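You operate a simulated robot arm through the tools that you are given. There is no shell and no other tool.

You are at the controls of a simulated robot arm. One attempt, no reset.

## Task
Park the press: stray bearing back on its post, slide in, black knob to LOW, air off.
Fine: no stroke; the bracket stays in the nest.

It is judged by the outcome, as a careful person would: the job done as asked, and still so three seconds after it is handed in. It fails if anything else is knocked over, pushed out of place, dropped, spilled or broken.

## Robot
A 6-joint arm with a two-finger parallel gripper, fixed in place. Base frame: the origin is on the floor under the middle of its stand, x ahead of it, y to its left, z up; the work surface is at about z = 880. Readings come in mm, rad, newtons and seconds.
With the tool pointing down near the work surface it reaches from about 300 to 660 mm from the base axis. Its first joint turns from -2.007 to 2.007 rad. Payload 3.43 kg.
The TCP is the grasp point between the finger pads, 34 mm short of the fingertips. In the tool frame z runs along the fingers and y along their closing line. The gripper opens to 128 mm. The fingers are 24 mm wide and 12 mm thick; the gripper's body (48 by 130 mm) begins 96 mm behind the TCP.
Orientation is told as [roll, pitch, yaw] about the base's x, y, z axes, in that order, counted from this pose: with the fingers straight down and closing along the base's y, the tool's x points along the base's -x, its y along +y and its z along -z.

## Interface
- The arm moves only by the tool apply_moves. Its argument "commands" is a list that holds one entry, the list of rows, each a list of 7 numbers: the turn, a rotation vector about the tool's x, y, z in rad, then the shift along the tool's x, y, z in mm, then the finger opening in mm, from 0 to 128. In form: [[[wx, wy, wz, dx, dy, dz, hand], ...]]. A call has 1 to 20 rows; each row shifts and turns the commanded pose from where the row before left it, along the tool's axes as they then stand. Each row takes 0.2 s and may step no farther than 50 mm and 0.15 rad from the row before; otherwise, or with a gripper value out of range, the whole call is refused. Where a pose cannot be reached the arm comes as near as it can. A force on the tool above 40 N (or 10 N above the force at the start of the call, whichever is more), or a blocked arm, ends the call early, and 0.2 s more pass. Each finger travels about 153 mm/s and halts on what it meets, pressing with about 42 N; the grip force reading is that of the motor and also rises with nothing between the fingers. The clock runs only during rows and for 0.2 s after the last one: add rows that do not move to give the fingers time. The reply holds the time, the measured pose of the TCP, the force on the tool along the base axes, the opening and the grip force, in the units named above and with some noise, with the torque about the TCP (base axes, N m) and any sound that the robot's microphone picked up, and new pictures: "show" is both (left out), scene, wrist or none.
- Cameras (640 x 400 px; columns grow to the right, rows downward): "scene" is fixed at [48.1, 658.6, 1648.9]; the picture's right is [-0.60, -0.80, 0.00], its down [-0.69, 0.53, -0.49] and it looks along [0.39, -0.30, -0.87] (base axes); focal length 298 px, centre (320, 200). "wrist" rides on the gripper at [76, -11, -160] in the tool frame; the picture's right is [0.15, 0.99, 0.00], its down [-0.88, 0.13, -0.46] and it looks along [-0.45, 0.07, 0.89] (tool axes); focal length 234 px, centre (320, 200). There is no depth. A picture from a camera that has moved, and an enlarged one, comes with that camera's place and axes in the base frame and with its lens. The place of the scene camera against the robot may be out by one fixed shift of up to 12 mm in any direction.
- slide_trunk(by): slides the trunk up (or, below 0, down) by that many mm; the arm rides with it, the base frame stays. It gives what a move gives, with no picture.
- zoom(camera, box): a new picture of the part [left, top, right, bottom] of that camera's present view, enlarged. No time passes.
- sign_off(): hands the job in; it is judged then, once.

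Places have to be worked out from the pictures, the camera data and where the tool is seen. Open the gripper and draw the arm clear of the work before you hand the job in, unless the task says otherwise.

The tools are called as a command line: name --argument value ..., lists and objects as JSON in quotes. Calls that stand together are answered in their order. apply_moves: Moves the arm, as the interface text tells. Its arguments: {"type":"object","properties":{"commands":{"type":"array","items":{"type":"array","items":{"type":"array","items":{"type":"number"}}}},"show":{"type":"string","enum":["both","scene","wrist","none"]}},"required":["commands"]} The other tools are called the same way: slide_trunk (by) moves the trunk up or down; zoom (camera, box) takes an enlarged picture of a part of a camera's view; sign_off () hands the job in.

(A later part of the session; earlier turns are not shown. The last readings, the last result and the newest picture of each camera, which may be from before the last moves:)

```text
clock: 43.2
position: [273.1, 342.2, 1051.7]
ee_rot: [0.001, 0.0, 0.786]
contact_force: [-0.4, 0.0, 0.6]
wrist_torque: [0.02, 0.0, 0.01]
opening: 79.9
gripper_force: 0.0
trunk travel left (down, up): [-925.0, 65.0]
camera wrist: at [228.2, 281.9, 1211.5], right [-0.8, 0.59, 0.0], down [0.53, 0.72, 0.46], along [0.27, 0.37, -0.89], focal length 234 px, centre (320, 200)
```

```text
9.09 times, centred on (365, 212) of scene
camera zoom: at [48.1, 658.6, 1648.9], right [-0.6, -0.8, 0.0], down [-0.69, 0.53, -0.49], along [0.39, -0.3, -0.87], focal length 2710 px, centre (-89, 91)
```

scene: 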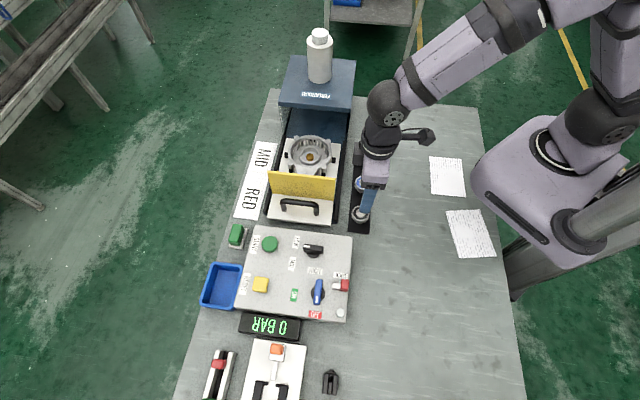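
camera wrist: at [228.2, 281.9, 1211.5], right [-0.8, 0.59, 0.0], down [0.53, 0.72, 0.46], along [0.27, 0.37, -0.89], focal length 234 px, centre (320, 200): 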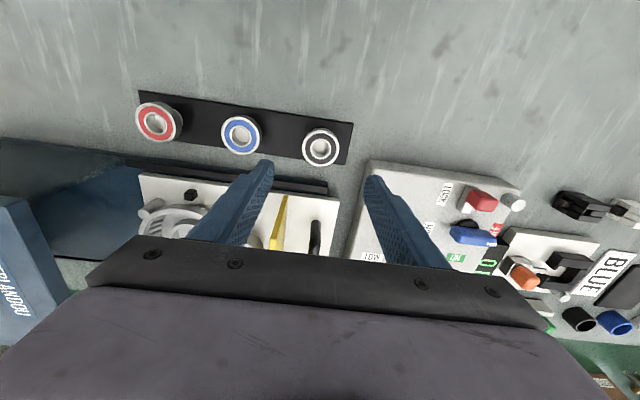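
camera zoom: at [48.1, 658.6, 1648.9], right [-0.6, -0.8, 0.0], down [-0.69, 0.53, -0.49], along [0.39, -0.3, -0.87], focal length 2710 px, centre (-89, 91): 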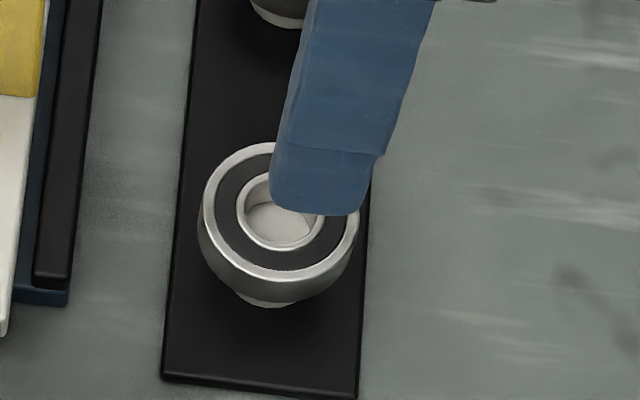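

The bearing rests level and centred like its neighbours. Now the slide: I'll rise to z ≈ 1100 and move over the slide handle area near (385, 460) for a close look at the handle, guard and rails.

apply_moves --commands '[[[0, 0, 0, 0, 0, -48, 80], [0, 0, 0, -32, 0.8, 0, 80], [0, 0, 0, -40, 0.8, 0, 60], [0, 0, 0, -40, 0.8, 0, 60], [0, 0, 0, -35, 0.8, 0, 60]]]' --show "both"

zoom --camera "scene" --box '[330, 140, 400, 240]'

zoom --camera "wrist" --box '[180, 60, 440, 222]'

```text
clock: 44.4
position: [372.2, 447.0, 1104.3]
ee_rot: [0.002, 0.001, 0.787]
contact_force: [0.4, 0.1, -0.5]
wrist_torque: [-0.01, 0.04, -0.04]
opening: 60.0
gripper_force: 0.1
trunk travel left (down, up): [-925.0, 65.0]
camera wrist: at [327.0, 386.8, 1262.3], right [-0.8, 0.59, 0.0], down [0.53, 0.72, 0.45], along [0.27, 0.36, -0.89], focal length 234 px, centre (320, 200)
```

scene: 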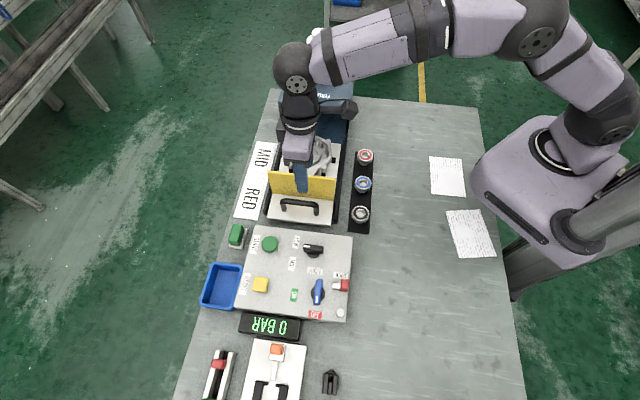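
wrist: 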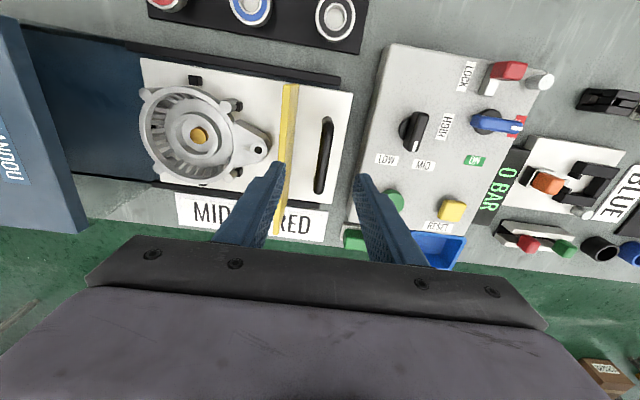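

```text
4.00 times, centred on (365, 190) of scene
camera zoom: at [48.1, 658.6, 1648.9], right [-0.6, -0.8, 0.0], down [-0.69, 0.53, -0.49], along [0.39, -0.3, -0.87], focal length 1193 px, centre (140, 240)
```

zoom: 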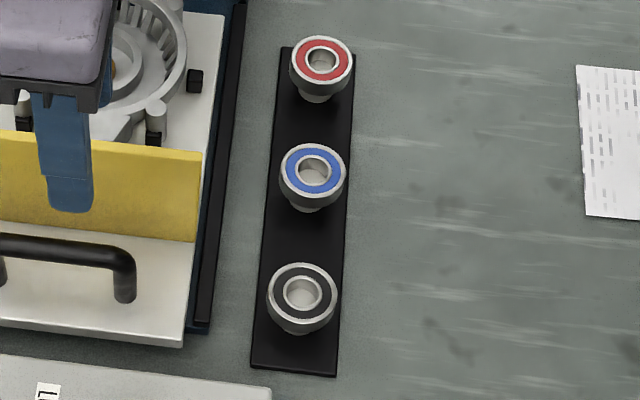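

```text
2.46 times, centred on (310, 141) of wrist
camera zoom: at [327.0, 386.8, 1262.3], right [-0.8, 0.59, 0.0], down [0.53, 0.72, 0.45], along [0.27, 0.36, -0.89], focal length 576 px, centre (345, 345)
```

zoom: 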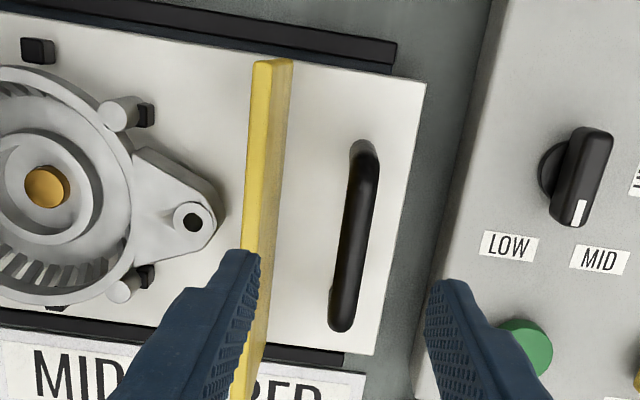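

zoom --camera "scene" --box '[345, 196, 377, 228]'

zoom --camera "scene" --box '[347, 166, 379, 198]'

zoom --camera "scene" --box '[240, 40, 380, 230]'

```text
12.50 times, centred on (361, 212) of scene
camera zoom: at [48.1, 658.6, 1648.9], right [-0.6, -0.8, 0.0], down [-0.69, 0.53, -0.49], along [0.39, -0.3, -0.87], focal length 3727 px, centre (-192, 50)
```

zoom: 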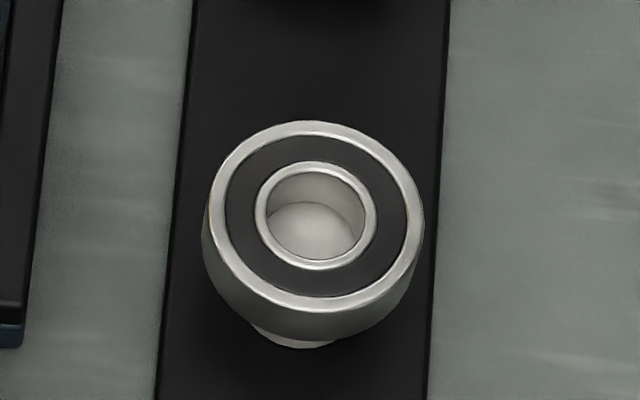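

```text
12.50 times, centred on (363, 182) of scene
camera zoom: at [48.1, 658.6, 1648.9], right [-0.6, -0.8, 0.0], down [-0.69, 0.53, -0.49], along [0.39, -0.3, -0.87], focal length 3727 px, centre (-218, 425)
```

zoom: 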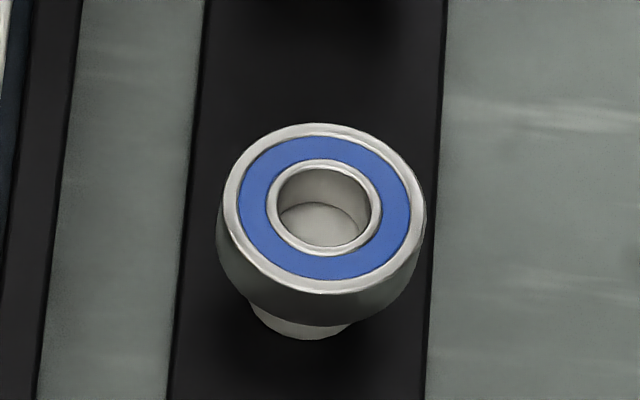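

```text
2.11 times, centred on (310, 135) of scene
camera zoom: at [48.1, 658.6, 1648.9], right [-0.6, -0.8, 0.0], down [-0.69, 0.53, -0.49], along [0.39, -0.3, -0.87], focal length 628 px, centre (341, 337)
```

zoom: 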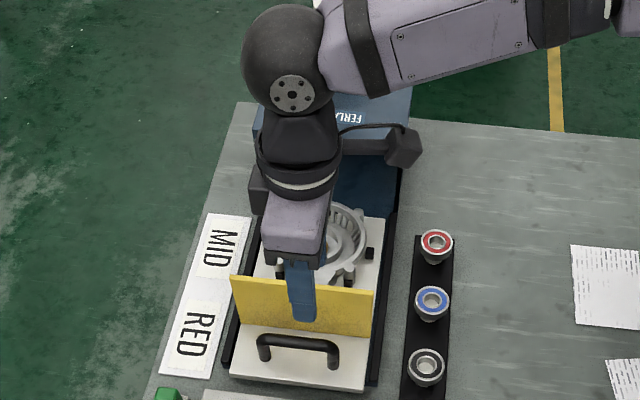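

The bearing matches the blue one's offset on its post to about 1 mm. For the slide, I plan to push the front of the handle bar (about (379, 465), z ≈ 950) toward the press; the guard top is about z = 1031, so I'll turn the gripper to −45° yaw so its slim side faces the press, and look again from the panel side.

apply_moves --commands '[[[0, 0, 0, -9, 33.6, 0, 60], [0, 0, 0, -9, 33.6, 0, 40], [0, 0, 0.143, 0, 0, 0, 40], [0, 0, 0.143, 0, 0, 0, 40], [0, 0, 0.143, 0, 0, 0, 40], [0, 0, 0.143, 0, 0, 0, 40], [0, 0, 0.143, 0, 0, 0, 40], [0, 0, 0.143, 0, 0, 0, 40], [0, 0, 0.143, 0, 0, 0, 40], [0, 0, 0.143, 0, 0, 0, 40], [0, 0, 0.143, 0, 0, 0, 40], [0, 0, 0.143, 0, 0, 0, 40], [0, 0, 0.143, 0, 0, 0, 40]]]' --show "both"

zoom --camera "scene" --box '[230, 20, 390, 120]'

zoom --camera "wrist" --box '[180, 0, 460, 200]'

```text
clock: 47.2
position: [337.7, 508.4, 1099.2]
ee_rot: [0.001, 0.0, -0.788]
contact_force: [-0.2, -0.4, -0.5]
wrist_torque: [0.04, 0.01, 0.01]
opening: 40.0
gripper_force: 0.2
trunk travel left (down, up): [-925.0, 65.0]
camera wrist: at [277.3, 555.4, 1259.2], right [0.6, 0.8, 0.0], down [0.71, -0.53, 0.46], along [0.37, -0.27, -0.89], focal length 234 px, centre (320, 200)
```

scene: 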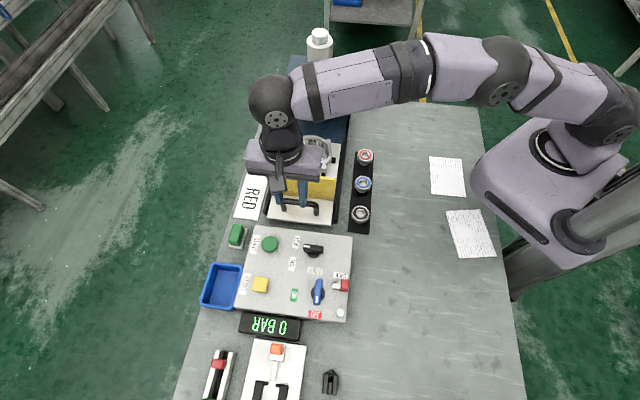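
wrist: 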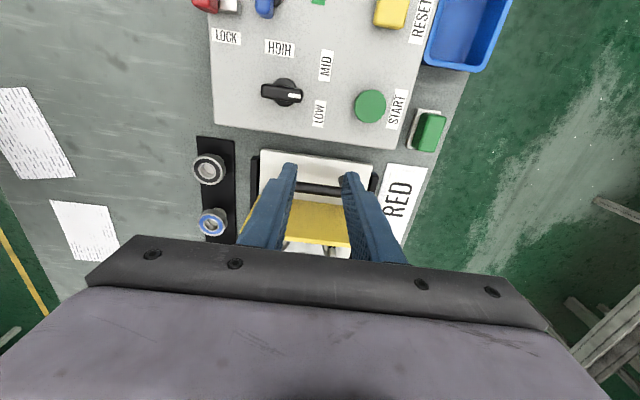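

```text
4.00 times, centred on (310, 70) of scene
camera zoom: at [48.1, 658.6, 1648.9], right [-0.6, -0.8, 0.0], down [-0.69, 0.53, -0.49], along [0.39, -0.3, -0.87], focal length 1193 px, centre (360, 720)
```

zoom: 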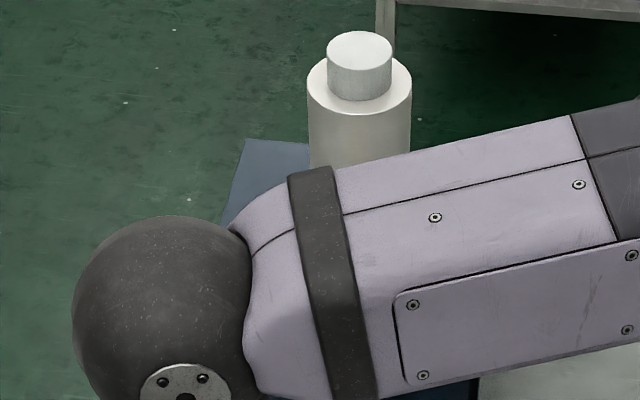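

```text
2.00 times, centred on (320, 100) of wrist
camera zoom: at [277.3, 555.4, 1259.2], right [0.6, 0.8, 0.0], down [0.71, -0.53, 0.46], along [0.37, -0.27, -0.89], focal length 468 px, centre (320, 400)
```

zoom: 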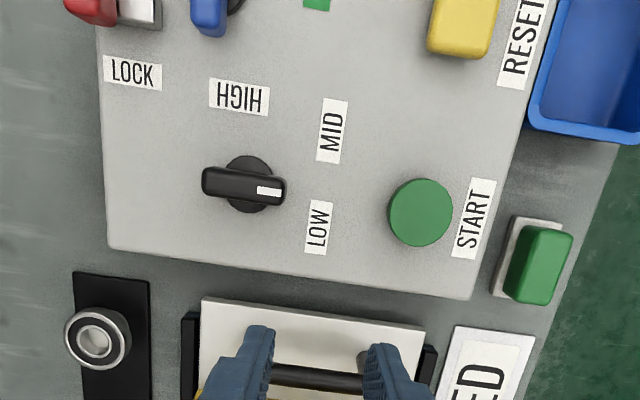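

The press head front is about 240 mm beyond the handle at z ≥ 1050, and the ram axis is about 160 mm beyond the nest, so roughly 160 mm of travel is expected with good clearance for a vertical tool. I'll descend in the gap just in front of the handle bar to TCP z ≈ 970.

apply_moves --commands '[[[0, 0, 0, -10, -1.5, 25, 40], [0, 0, 0, -5, 0, 35, 40], [0, 0, 0, 0, 0, 35, 40], [0, 0, 0, 0, 0, 30, 40]]]' --show "both"

zoom --camera "wrist" --box '[220, 110, 420, 260]'

zoom --camera "scene" --box '[240, 130, 380, 240]'

```text
clock: 48.2
position: [347.3, 497.7, 972.7]
ee_rot: [0.0, 0.0, -0.785]
contact_force: [-0.1, 0.1, 0.0]
wrist_torque: [0.02, 0.02, 0.01]
opening: 40.0
gripper_force: 0.1
trunk travel left (down, up): [-925.0, 65.0]
camera wrist: at [285.6, 544.6, 1131.8], right [0.6, 0.8, 0.0], down [0.71, -0.53, 0.46], along [0.37, -0.27, -0.89], focal length 234 px, centre (320, 200)
```

scene: 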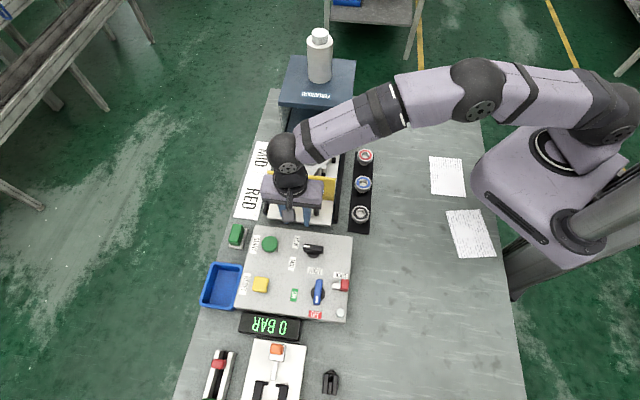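
wrist: 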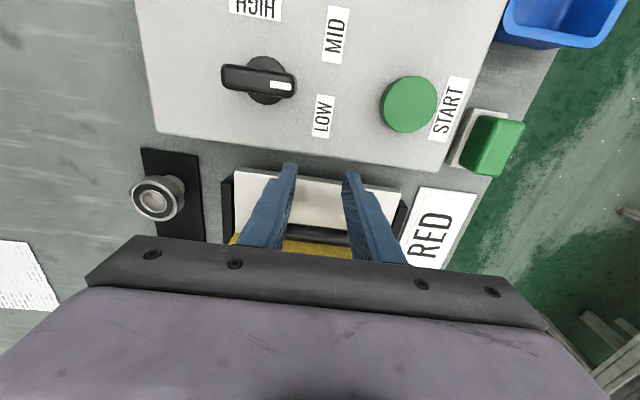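

```text
2.67 times, centred on (320, 185) of wrist
camera zoom: at [285.6, 544.6, 1131.8], right [0.6, 0.8, 0.0], down [0.71, -0.53, 0.46], along [0.37, -0.27, -0.89], focal length 624 px, centre (320, 240)
```

zoom: 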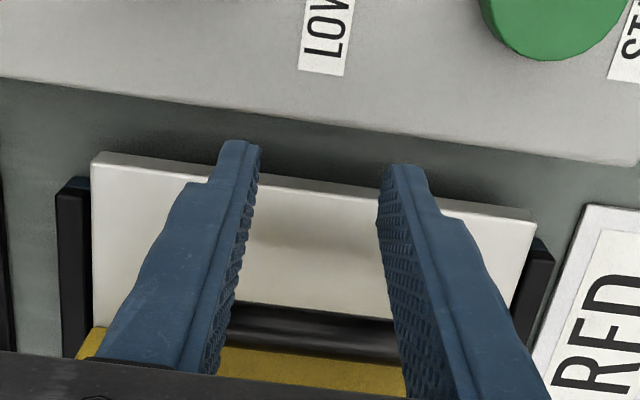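

```text
3.64 times, centred on (310, 185) of scene
camera zoom: at [48.1, 658.6, 1648.9], right [-0.6, -0.8, 0.0], down [-0.69, 0.53, -0.49], along [0.39, -0.3, -0.87], focal length 1084 px, centre (356, 254)
```

zoom: 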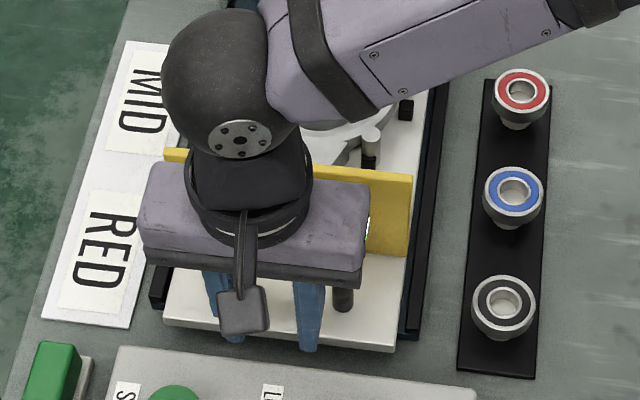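

I'm in front of the bar with the fingers at e2 ≈ 106 mm versus the bar at about 60. I'll lower to z ≈ 963 and ease toward the press until the finger edges touch the bar.

apply_moves --commands '[[[0, 0, 0, 0, 0, 9, 40], [0, 0, 0, -12, 0, 0, 40], [0, 0, 0, -8, 0, 0, 40], [0, 0, 0, -4, 0, 0, 40], [0, 0, 0, -4, 0, 0, 40], [0, 0, 0, -4, 0, 0, 40]]]' --show "both"

zoom --camera "wrist" --box '[220, 110, 420, 260]'

```text
clock: 49.6
position: [372.7, 474.4, 966.6]
ee_rot: [0.001, 0.001, -0.787]
contact_force: [-1.2, 1.2, 1.0]
wrist_torque: [0.0, 0.0, -0.07]
opening: 40.4
gripper_force: 0.4
trunk travel left (down, up): [-925.0, 65.0]
camera wrist: at [309.8, 520.9, 1125.0], right [0.6, 0.8, 0.0], down [0.71, -0.53, 0.46], along [0.37, -0.27, -0.89], focal length 234 px, centre (320, 200)
```

scene: 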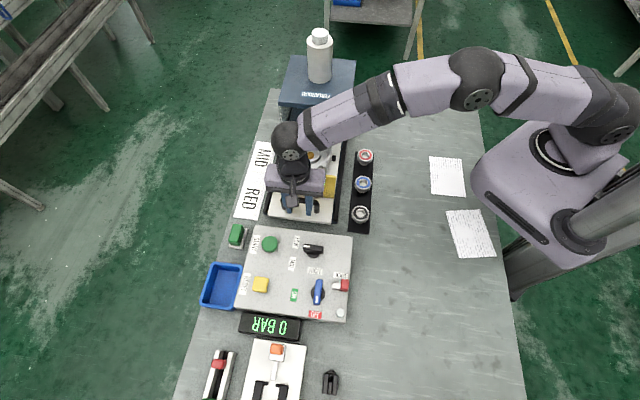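
wrist: 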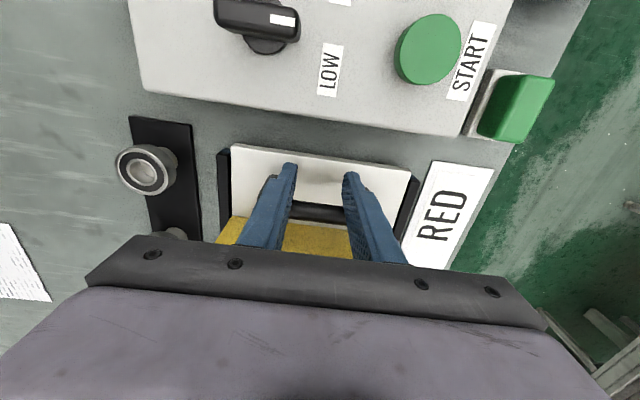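

```text
2.67 times, centred on (320, 185) of wrist
camera zoom: at [309.8, 520.9, 1125.0], right [0.6, 0.8, 0.0], down [0.71, -0.53, 0.46], along [0.37, -0.27, -0.89], focal length 624 px, centre (320, 240)
```

zoom: 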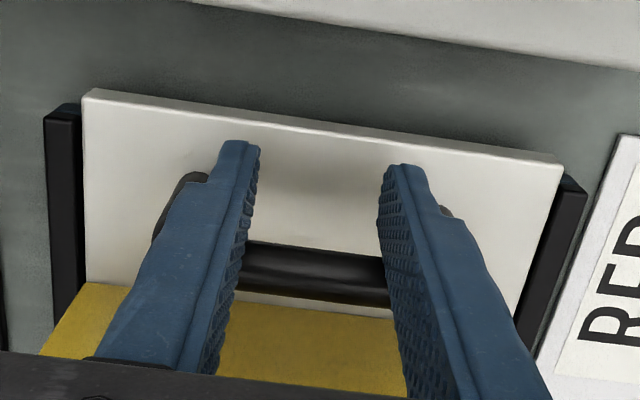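

The slide has started moving with only about 2 N of resistance. I'll push smoothly another 70 mm toward the press and check the nest and clearances.

apply_moves --commands '[[[0, 0, 0, -4, 0, 0, 40], [0, 0, 0, -7, 0, 0, 40], [0, 0, 0, -8, 0, 0, 40], [0, 0, 0, -8, 0, 0, 40], [0, 0, 0, -8, 0, 0, 40], [0, 0, 0, -8, 0, 0, 40], [0, 0, 0, -8, 0, 0, 40], [0, 0, 0, -8, 0, 0, 40], [0, 0, 0, -7, 0, 0, 40], [0, 0, 0, -4, 0, 0, 40]]]' --show "both"

zoom --camera "scene" --box '[230, 40, 390, 230]'

zoom --camera "wrist" --box '[220, 110, 420, 260]'

```text
clock: 51.8
position: [421.5, 423.0, 965.3]
ee_rot: [-0.001, -0.001, -0.786]
contact_force: [-2.0, 2.5, -0.9]
wrist_torque: [0.02, 0.04, -0.06]
opening: 40.0
gripper_force: 0.2
trunk travel left (down, up): [-925.0, 65.0]
camera wrist: at [359.0, 470.3, 1124.8], right [0.6, 0.8, 0.0], down [0.72, -0.53, 0.46], along [0.37, -0.27, -0.89], focal length 234 px, centre (320, 200)
```

scene: 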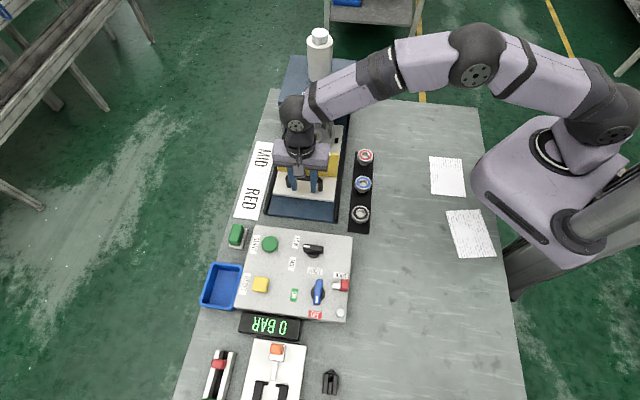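
wrist: 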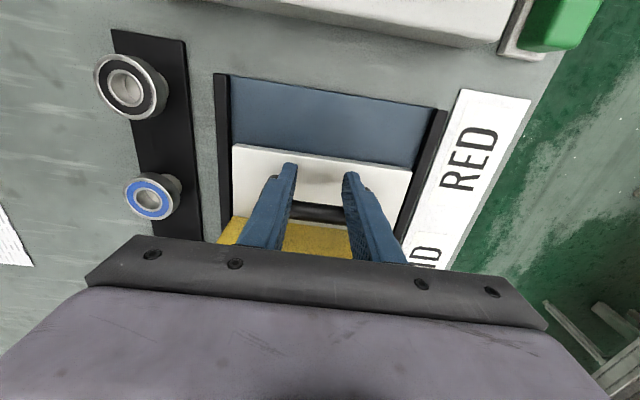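

```text
2.11 times, centred on (310, 135) of scene
camera zoom: at [48.1, 658.6, 1648.9], right [-0.6, -0.8, 0.0], down [-0.69, 0.53, -0.49], along [0.39, -0.3, -0.87], focal length 628 px, centre (341, 337)
```

zoom: 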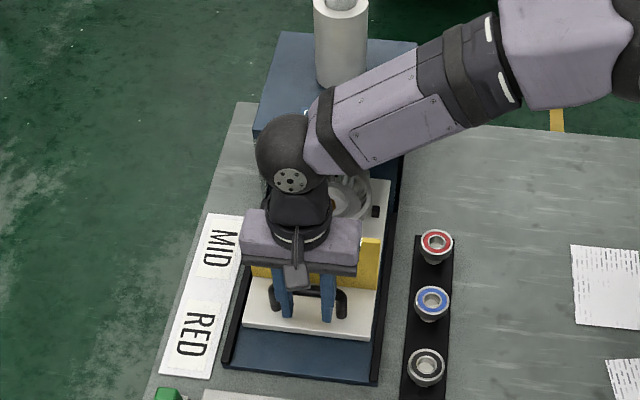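

```text
2.67 times, centred on (320, 185) of wrist
camera zoom: at [359.0, 470.3, 1124.8], right [0.6, 0.8, 0.0], down [0.72, -0.53, 0.46], along [0.37, -0.27, -0.89], focal length 624 px, centre (320, 240)
```

zoom: 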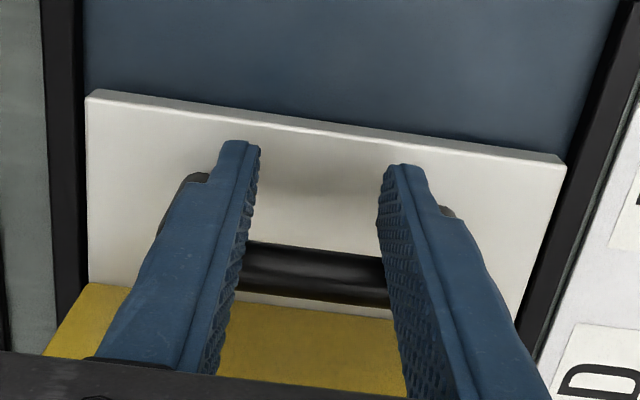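

70 mm in, straight and with about 3 N resistance; the wrist remains well clear of the press head. I'll push another 60 mm and recheck.

apply_moves --commands '[[[0, 0, 0, -4, 0, 0, 40], [0, 0, 0, -8, 0, 0, 40], [0, 0, 0, -8, 0, 0, 40], [0, 0, 0, -8, 0, 0, 40], [0, 0, 0, -8, 0, 0, 40], [0, 0, 0, -8, 0, 0, 40], [0, 0, 0, -8, 0, 0, 40], [0, 0, 0, -6, 0, 0, 40], [0, 0, 0, -4, 0, 0, 40]]]' --show "both"

zoom --camera "scene" --box '[230, 40, 390, 230]'

```text
clock: 53.8
position: [465.4, 379.2, 966.3]
ee_rot: [0.001, -0.001, -0.786]
contact_force: [-1.5, 1.8, 0.4]
wrist_torque: [0.02, 0.01, -0.06]
opening: 40.0
gripper_force: 0.0
trunk travel left (down, up): [-925.0, 65.0]
camera wrist: at [403.0, 426.9, 1124.1], right [0.6, 0.8, 0.0], down [0.71, -0.53, 0.46], along [0.37, -0.27, -0.89], focal length 234 px, centre (320, 200)
```

scene: 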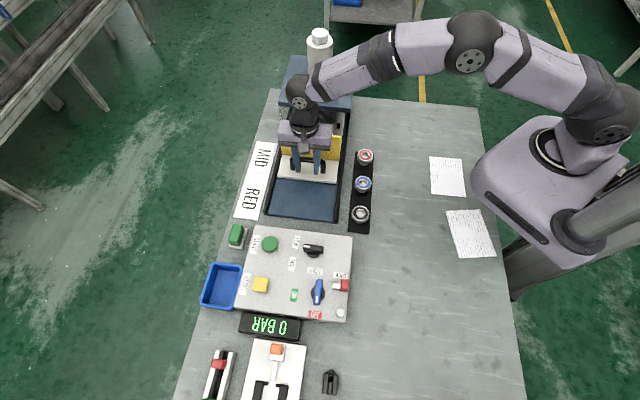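
wrist: 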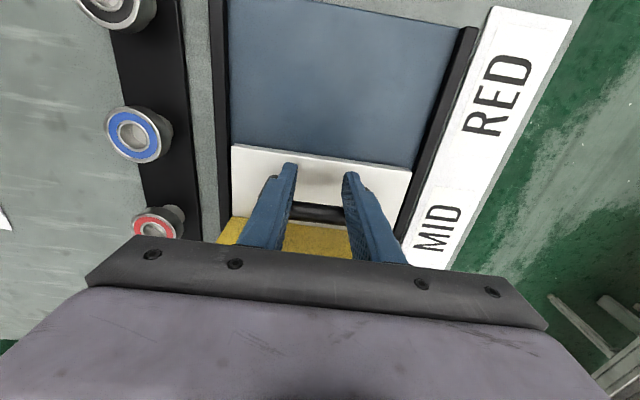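

```text
2.11 times, centred on (310, 135) of scene
camera zoom: at [48.1, 658.6, 1648.9], right [-0.6, -0.8, 0.0], down [-0.69, 0.53, -0.49], along [0.39, -0.3, -0.87], focal length 628 px, centre (341, 337)
```

zoom: 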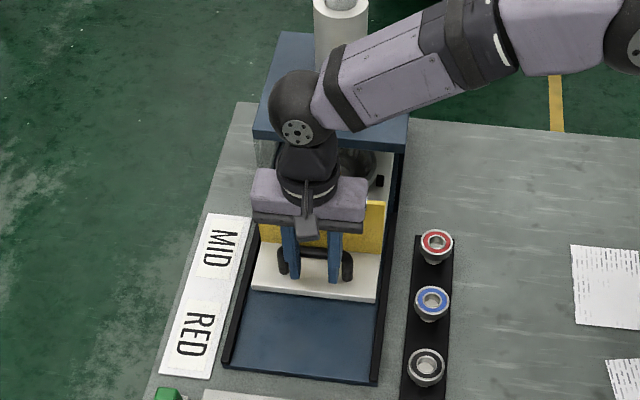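

About 140 mm of travel so far with 2–3 N resistance; expecting the stop near 160 mm. I'll advance in 4 mm steps and watch for the force rise.

apply_moves --commands '[[[0, 0, 0, -4, 0, 0, 40], [0, 0, 0, -4, 0, 0, 40], [0, 0, 0, -4, 0, 0, 40], [0, 0, 0, -3, 0, 0, 40]]]' --show "scene"

zoom --camera "scene" --box '[250, 60, 370, 180]'

```text
clock: 54.8
position: [475.4, 370.1, 966.1]
ee_rot: [0.001, 0.0, -0.786]
contact_force: [-0.7, 1.0, -0.1]
wrist_torque: [0.04, -0.01, -0.07]
opening: 40.1
gripper_force: 0.1
trunk travel left (down, up): [-925.0, 65.0]
```

scene: 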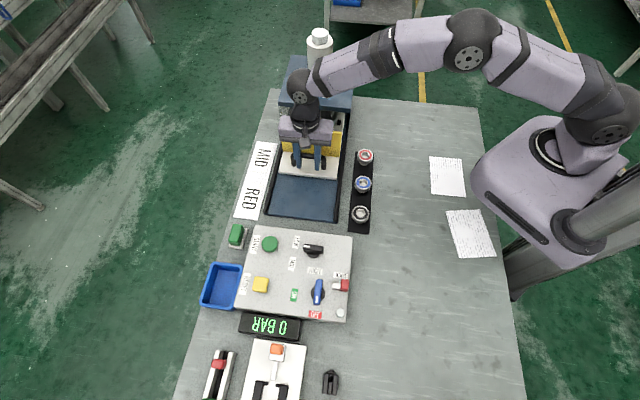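

```text
3.33 times, centred on (310, 120) of scene
camera zoom: at [48.1, 658.6, 1648.9], right [-0.6, -0.8, 0.0], down [-0.69, 0.53, -0.49], along [0.39, -0.3, -0.87], focal length 994 px, centre (353, 467)
```

zoom: 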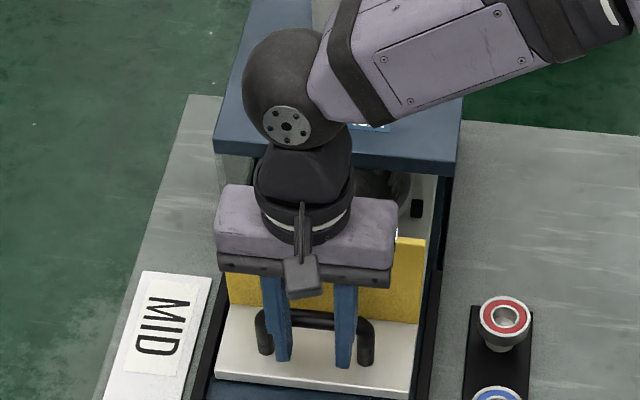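

At about 155 mm, still no stop. I'll keep going in 3 mm steps.

apply_moves --commands '[[[0, 0, 0, -3, 0, 0, 40], [0, 0, 0, -3, 0, 0, 40], [0, 0, 0, -3, 0, 0, 40], [0, 0, 0, -3, 0, 0, 40]]]' --show "scene"

zoom --camera "scene" --box '[250, 60, 370, 180]'

zoom --camera "wrist" --box '[180, 100, 460, 270]'

```text
clock: 55.8
position: [483.4, 363.1, 966.4]
ee_rot: [0.0, 0.0, -0.786]
contact_force: [-1.3, 0.4, -0.7]
wrist_torque: [0.0, 0.01, -0.04]
opening: 40.1
gripper_force: 0.3
trunk travel left (down, up): [-925.0, 65.0]
```

scene: 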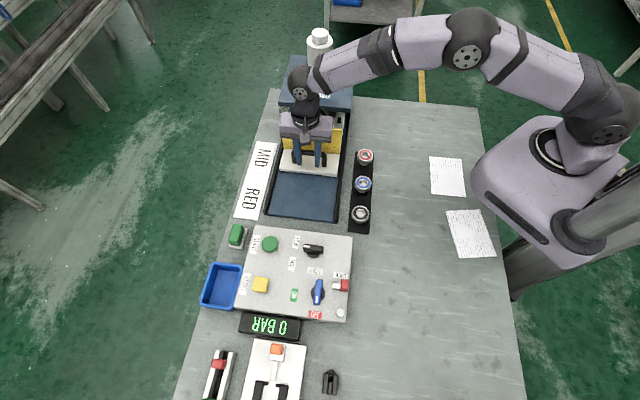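

```text
3.33 times, centred on (310, 120) of scene
camera zoom: at [48.1, 658.6, 1648.9], right [-0.6, -0.8, 0.0], down [-0.69, 0.53, -0.49], along [0.39, -0.3, -0.87], focal length 994 px, centre (353, 467)
```

zoom: 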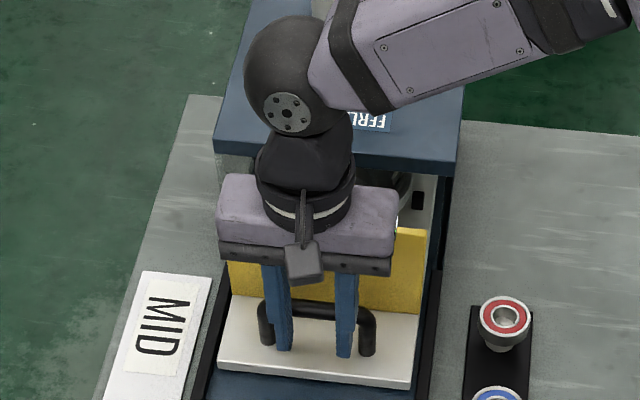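

```text
2.29 times, centred on (320, 185) of wrist
camera zoom: at [421.6, 409.8, 1125.0], right [0.6, 0.8, 0.0], down [0.71, -0.53, 0.46], along [0.37, -0.27, -0.89], focal length 535 px, centre (320, 234)
```

zoom: 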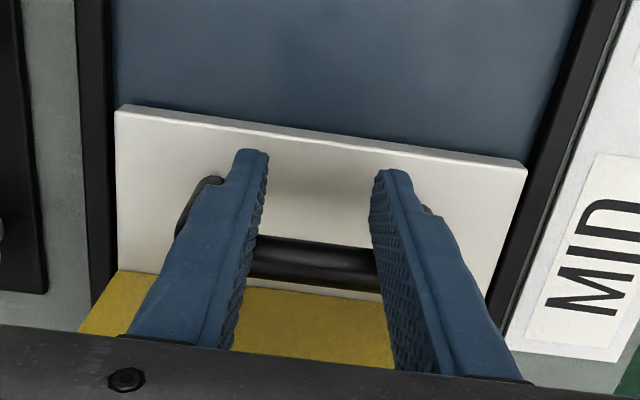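

Still moving freely at about 165 mm, with the wrist about 70 mm short of the press head. I'll continue in 3 mm steps.

apply_moves --commands '[[[0, 0, 0, -3, 0, 0, 40], [0, 0, 0, -3, 0, 0, 40], [0, 0, 0, -3, 0, 0, 40], [0, 0, 0, -3, 0, 0, 40]]]' --show "scene"

zoom --camera "scene" --box '[250, 60, 370, 180]'

```text
clock: 56.8
position: [493.0, 353.2, 966.1]
ee_rot: [-0.001, 0.0, -0.787]
contact_force: [-0.5, 1.2, 0.1]
wrist_torque: [0.03, -0.01, -0.03]
opening: 39.5
gripper_force: 0.0
trunk travel left (down, up): [-925.0, 65.0]
```

scene: 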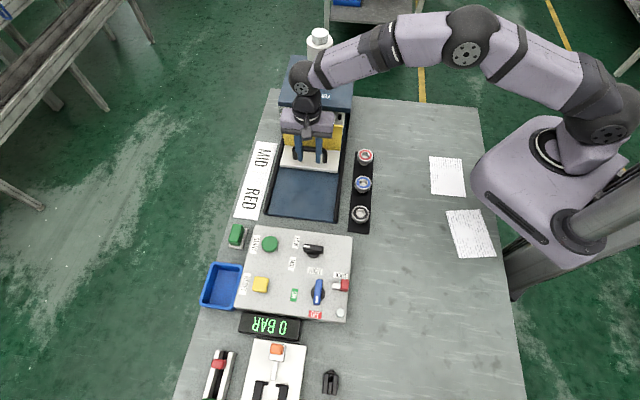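

```text
3.33 times, centred on (310, 120) of scene
camera zoom: at [48.1, 658.6, 1648.9], right [-0.6, -0.8, 0.0], down [-0.69, 0.53, -0.49], along [0.39, -0.3, -0.87], focal length 994 px, centre (353, 467)
```

zoom: 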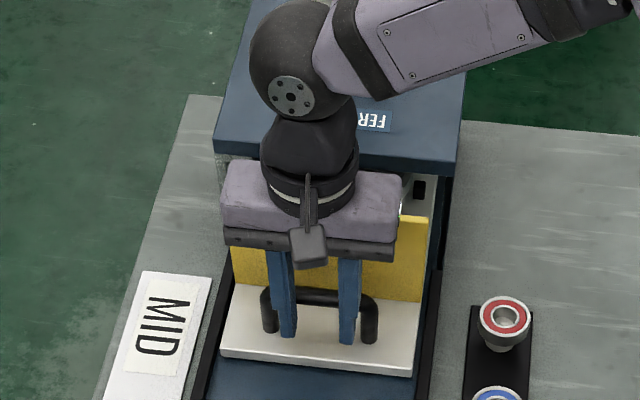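

Guard still short of the head by roughly 20 mm and no stop felt. I'll continue another 12 mm.

apply_moves --commands '[[[0, 0, 0, -3, 0, 0, 40], [0, 0, 0, -3, 0, 0, 40], [0, 0, 0, -3, 0, 0, 40], [0, 0, 0, -3, 0, 0, 40]]]' --show "scene"

zoom --camera "scene" --box '[250, 60, 370, 180]'

```text
clock: 57.8
position: [500.2, 344.9, 966.6]
ee_rot: [-0.001, 0.0, -0.784]
contact_force: [-1.4, 0.7, 0.5]
wrist_torque: [-0.04, -0.02, 0.0]
opening: 40.0
gripper_force: 0.1
trunk travel left (down, up): [-925.0, 65.0]
```

scene: 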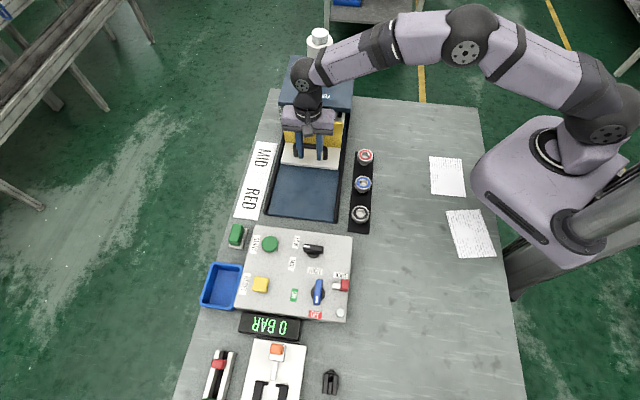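

```text
3.33 times, centred on (310, 120) of scene
camera zoom: at [48.1, 658.6, 1648.9], right [-0.6, -0.8, 0.0], down [-0.69, 0.53, -0.49], along [0.39, -0.3, -0.87], focal length 994 px, centre (353, 467)
```

zoom: 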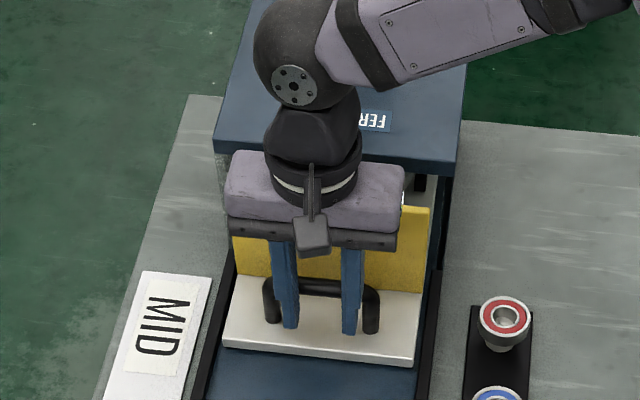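

About 190 mm; the guard is now roughly 20 mm from the head's front plane, and the gripper body still has about 45 mm clearance. I'll continue in 3 mm steps.

apply_moves --commands '[[[0, 0, 0, -3, 0, 0, 40], [0, 0, 0, -3, 0, 0, 40], [0, 0, 0, -3, 0, 0, 40]]]' --show "scene"

zoom --camera "scene" --box '[250, 60, 370, 180]'

zoom --camera "wrist" --box '[180, 100, 460, 270]'

```text
clock: 58.6
position: [506.2, 338.0, 965.1]
ee_rot: [0.0, 0.0, -0.787]
contact_force: [-1.1, 0.8, -0.3]
wrist_torque: [0.01, 0.01, -0.05]
opening: 40.0
gripper_force: 0.4
trunk travel left (down, up): [-925.0, 65.0]
```

scene: 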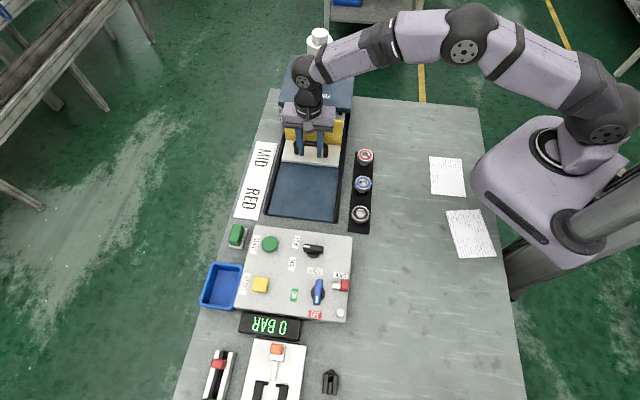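

```text
3.33 times, centred on (310, 120) of scene
camera zoom: at [48.1, 658.6, 1648.9], right [-0.6, -0.8, 0.0], down [-0.69, 0.53, -0.49], along [0.39, -0.3, -0.87], focal length 994 px, centre (353, 467)
```

zoom: 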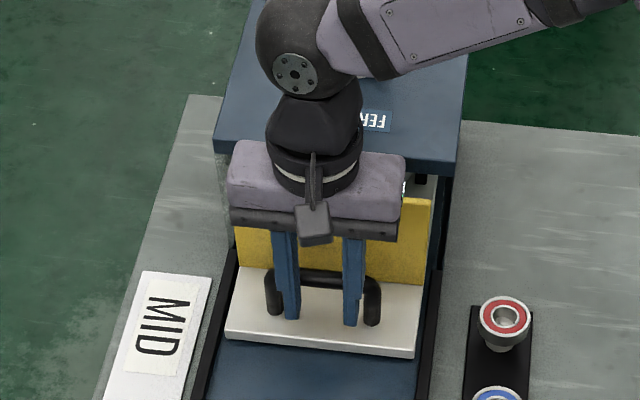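

```text
2.29 times, centred on (320, 185) of wrist
camera zoom: at [445.2, 384.5, 1125.2], right [0.6, 0.8, 0.0], down [0.71, -0.53, 0.46], along [0.37, -0.27, -0.89], focal length 535 px, centre (320, 234)
```

zoom: 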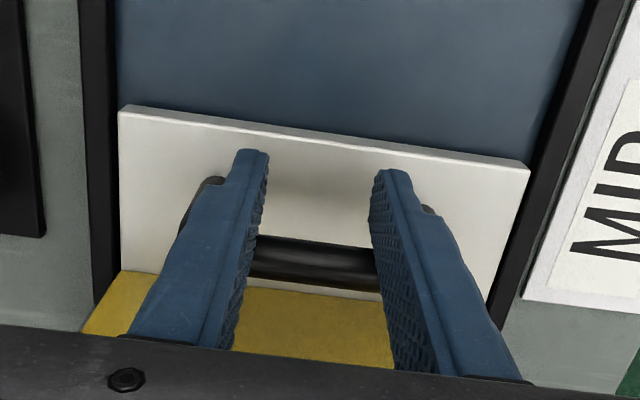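

About 199 mm and still sliding freely. I'll continue another 9 mm.

apply_moves --commands '[[[0, 0, 0, -3, 0, 0, 40], [0, 0, 0, -3, 0, 0, 40], [0, 0, 0, -3, 0, 0, 40]]]' --show "scene"

zoom --camera "scene" --box '[250, 60, 370, 180]'

```text
clock: 59.4
position: [513.6, 331.2, 967.4]
ee_rot: [0.0, -0.001, -0.785]
contact_force: [-0.7, 1.4, -0.7]
wrist_torque: [-0.01, 0.03, 0.05]
opening: 39.9
gripper_force: 0.0
trunk travel left (down, up): [-925.0, 65.0]
```

scene: 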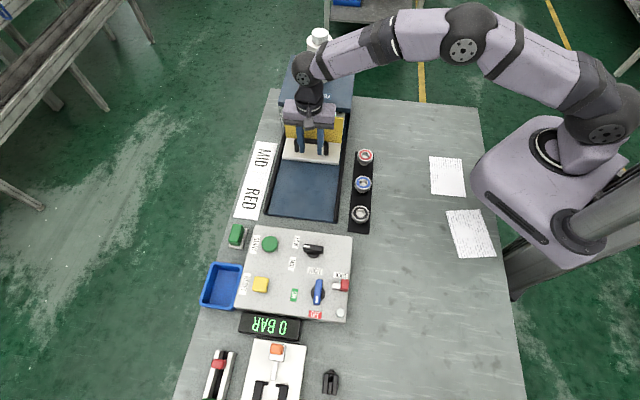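

```text
3.33 times, centred on (310, 120) of scene
camera zoom: at [48.1, 658.6, 1648.9], right [-0.6, -0.8, 0.0], down [-0.69, 0.53, -0.49], along [0.39, -0.3, -0.87], focal length 994 px, centre (353, 467)
```

zoom: 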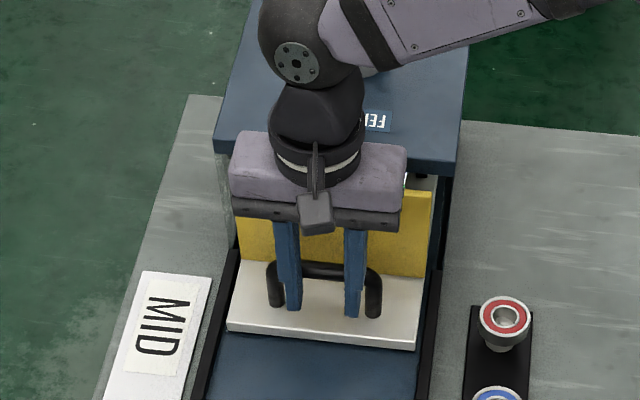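

About 209 mm, still free; the gripper body keeps about 30–50 mm from the head. I'll continue another 9 mm.

apply_moves --commands '[[[0, 0, 0, -3, 0, 0, 40], [0, 0, 0, -3, 0, 0, 40], [0, 0, 0, -3, 0, 0, 40]]]' --show "scene"

zoom --camera "scene" --box '[250, 60, 370, 180]'

zoom --camera "wrist" --box '[180, 100, 460, 270]'

```text
clock: 60.2
position: [519.8, 325.2, 968.3]
ee_rot: [0.0, -0.002, -0.786]
contact_force: [-1.2, 0.7, -0.7]
wrist_torque: [0.0, 0.03, 0.01]
opening: 39.9
gripper_force: 0.0
trunk travel left (down, up): [-925.0, 65.0]
```

scene: 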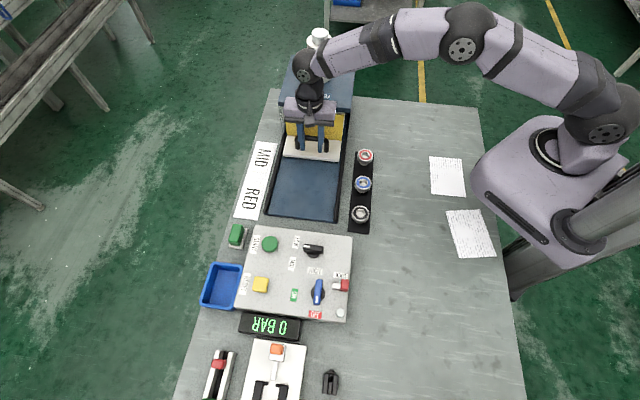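

```text
3.33 times, centred on (310, 120) of scene
camera zoom: at [48.1, 658.6, 1648.9], right [-0.6, -0.8, 0.0], down [-0.69, 0.53, -0.49], along [0.39, -0.3, -0.87], focal length 994 px, centre (353, 467)
```

zoom: 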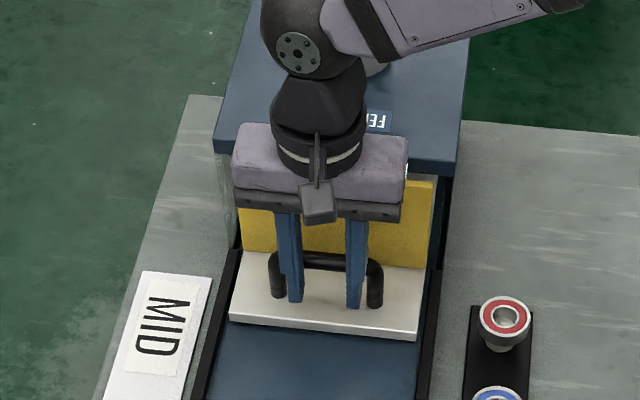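

```text
2.29 times, centred on (320, 185) of wrist
camera zoom: at [458.2, 371.6, 1126.2], right [0.6, 0.8, 0.0], down [0.72, -0.53, 0.46], along [0.37, -0.27, -0.89], focal length 535 px, centre (320, 234)
```

zoom: 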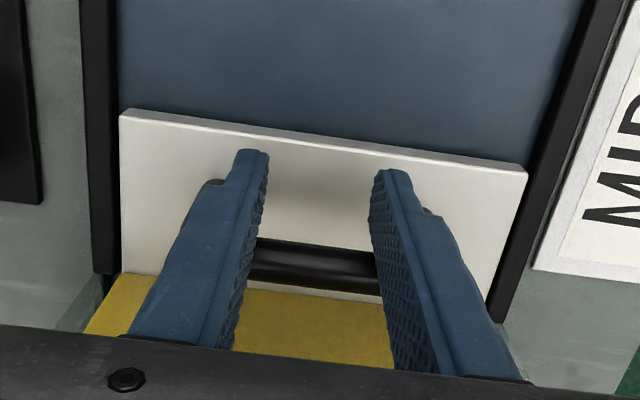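

The guard is now almost at the head's front plane (about 218 mm of travel). I'll creep forward in 2 mm steps to find the stop.

apply_moves --commands '[[[0, 0, 0, -2, 0, 0, 40], [0, 0, 0, -2, 0, 0, 40], [0, 0, 0, -2, 0, 0, 40]]]' --show "scene"

zoom --camera "scene" --box '[270, 70, 350, 150]'

```text
clock: 61.0
position: [521.4, 323.1, 966.9]
ee_rot: [0.0, 0.003, -0.784]
contact_force: [-8.0, 8.7, 3.5]
wrist_torque: [-0.02, 0.12, -0.14]
opening: 40.2
gripper_force: 0.0
trunk travel left (down, up): [-925.0, 65.0]
```

scene: 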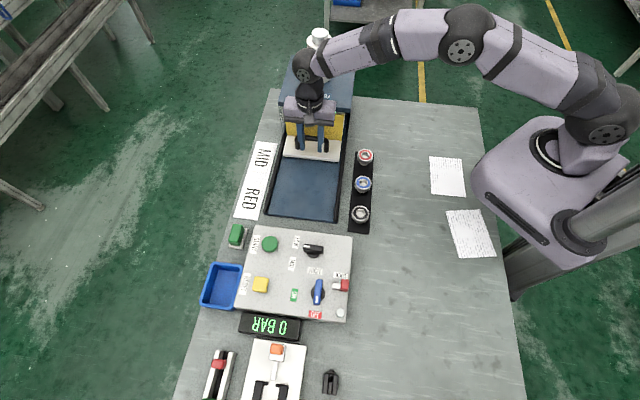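

```text
5.00 times, centred on (310, 110) of scene
camera zoom: at [48.1, 658.6, 1648.9], right [-0.6, -0.8, 0.0], down [-0.69, 0.53, -0.49], along [0.39, -0.3, -0.87], focal length 1491 px, centre (370, 650)
```

zoom: 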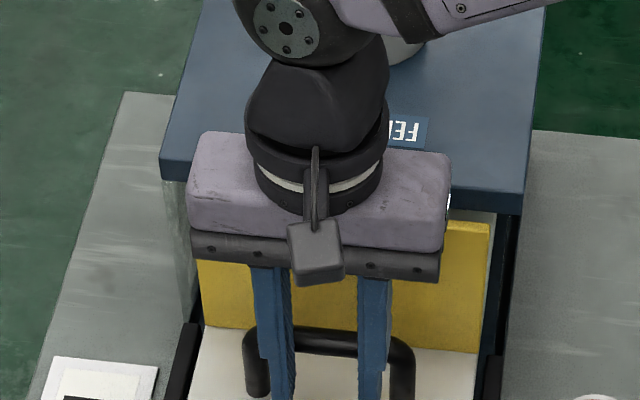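

Resistance rose to about 12 N at roughly 220 mm travel, so the slide has met its end stop. I'll press 2 mm more to confirm it is fully home.

apply_moves --commands '[[[0, 0, 0, -2, 0, 0, 40], [0, 0, 0, 0, 0, 0, 40]]]' --show "none"

```text
clock: 61.6
position: [522.5, 323.5, 966.1]
ee_rot: [0.002, 0.002, -0.785]
contact_force: [-12.8, 17.3, 6.4]
wrist_torque: [-0.05, 0.19, -0.02]
opening: 40.0
gripper_force: 0.2
trunk travel left (down, up): [-925.0, 65.0]
```

Force climbed to 21 N with no movement: the slide is home. I'll back the fingers off the handle 45 mm and see whether the slide stays put.

apply_moves --commands '[[[0, 0, 0, 4, 0, 0, 40], [0, 0, 0, 6, 0, 0, 40], [0, 0, 0, 15, 0, 0, 40], [0, 0, 0, 20, 0, 0, 40]]]' --show "both"

zoom --camera "scene" --box '[250, 60, 370, 180]'

zoom --camera "wrist" --box '[180, 100, 460, 270]'

```text
clock: 62.6
position: [493.0, 351.8, 966.3]
ee_rot: [0.0, 0.001, -0.786]
contact_force: [0.6, -0.4, 0.1]
wrist_torque: [-0.01, 0.01, -0.01]
opening: 40.0
gripper_force: 0.0
trunk travel left (down, up): [-925.0, 65.0]
camera wrist: at [431.5, 399.1, 1125.4], right [0.6, 0.8, 0.0], down [0.71, -0.53, 0.46], along [0.37, -0.27, -0.89], focal length 234 px, centre (320, 200)
```

scene: 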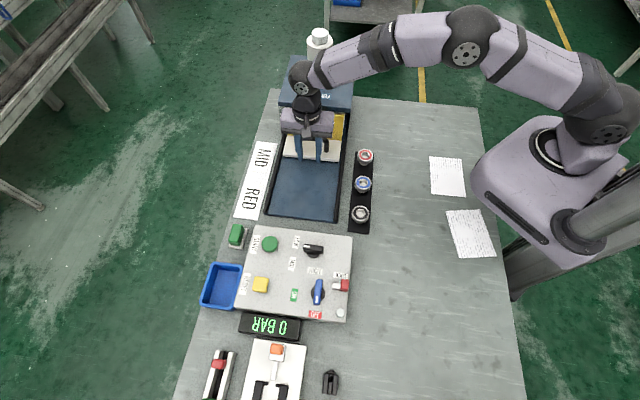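
wrist: 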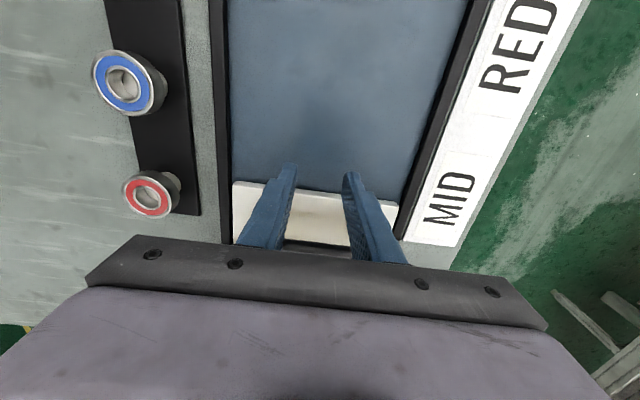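

```text
3.33 times, centred on (310, 120) of scene
camera zoom: at [48.1, 658.6, 1648.9], right [-0.6, -0.8, 0.0], down [-0.69, 0.53, -0.49], along [0.39, -0.3, -0.87], focal length 994 px, centre (353, 467)
```

zoom: 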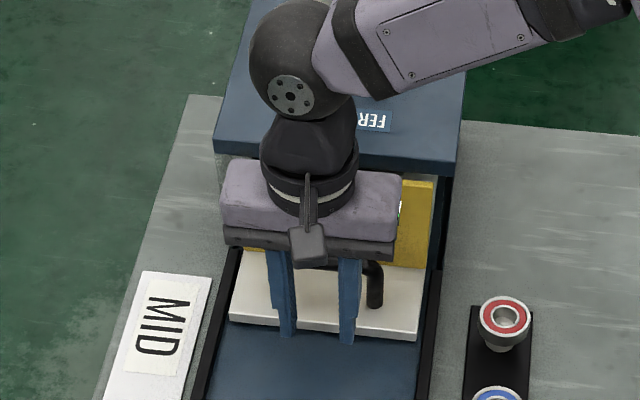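

```text
2.29 times, centred on (320, 185) of wrist
camera zoom: at [431.5, 399.1, 1125.4], right [0.6, 0.8, 0.0], down [0.71, -0.53, 0.46], along [0.37, -0.27, -0.89], focal length 535 px, centre (320, 234)
```

zoom: 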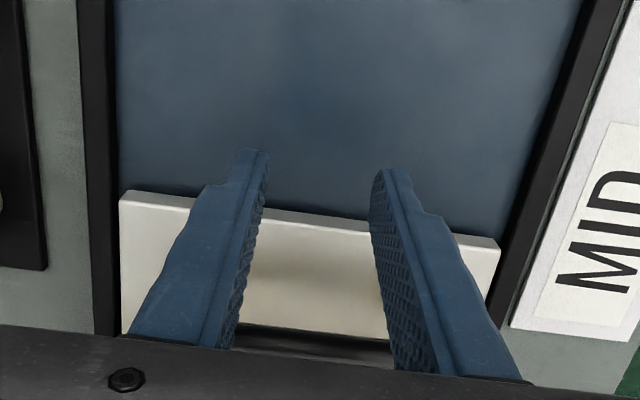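

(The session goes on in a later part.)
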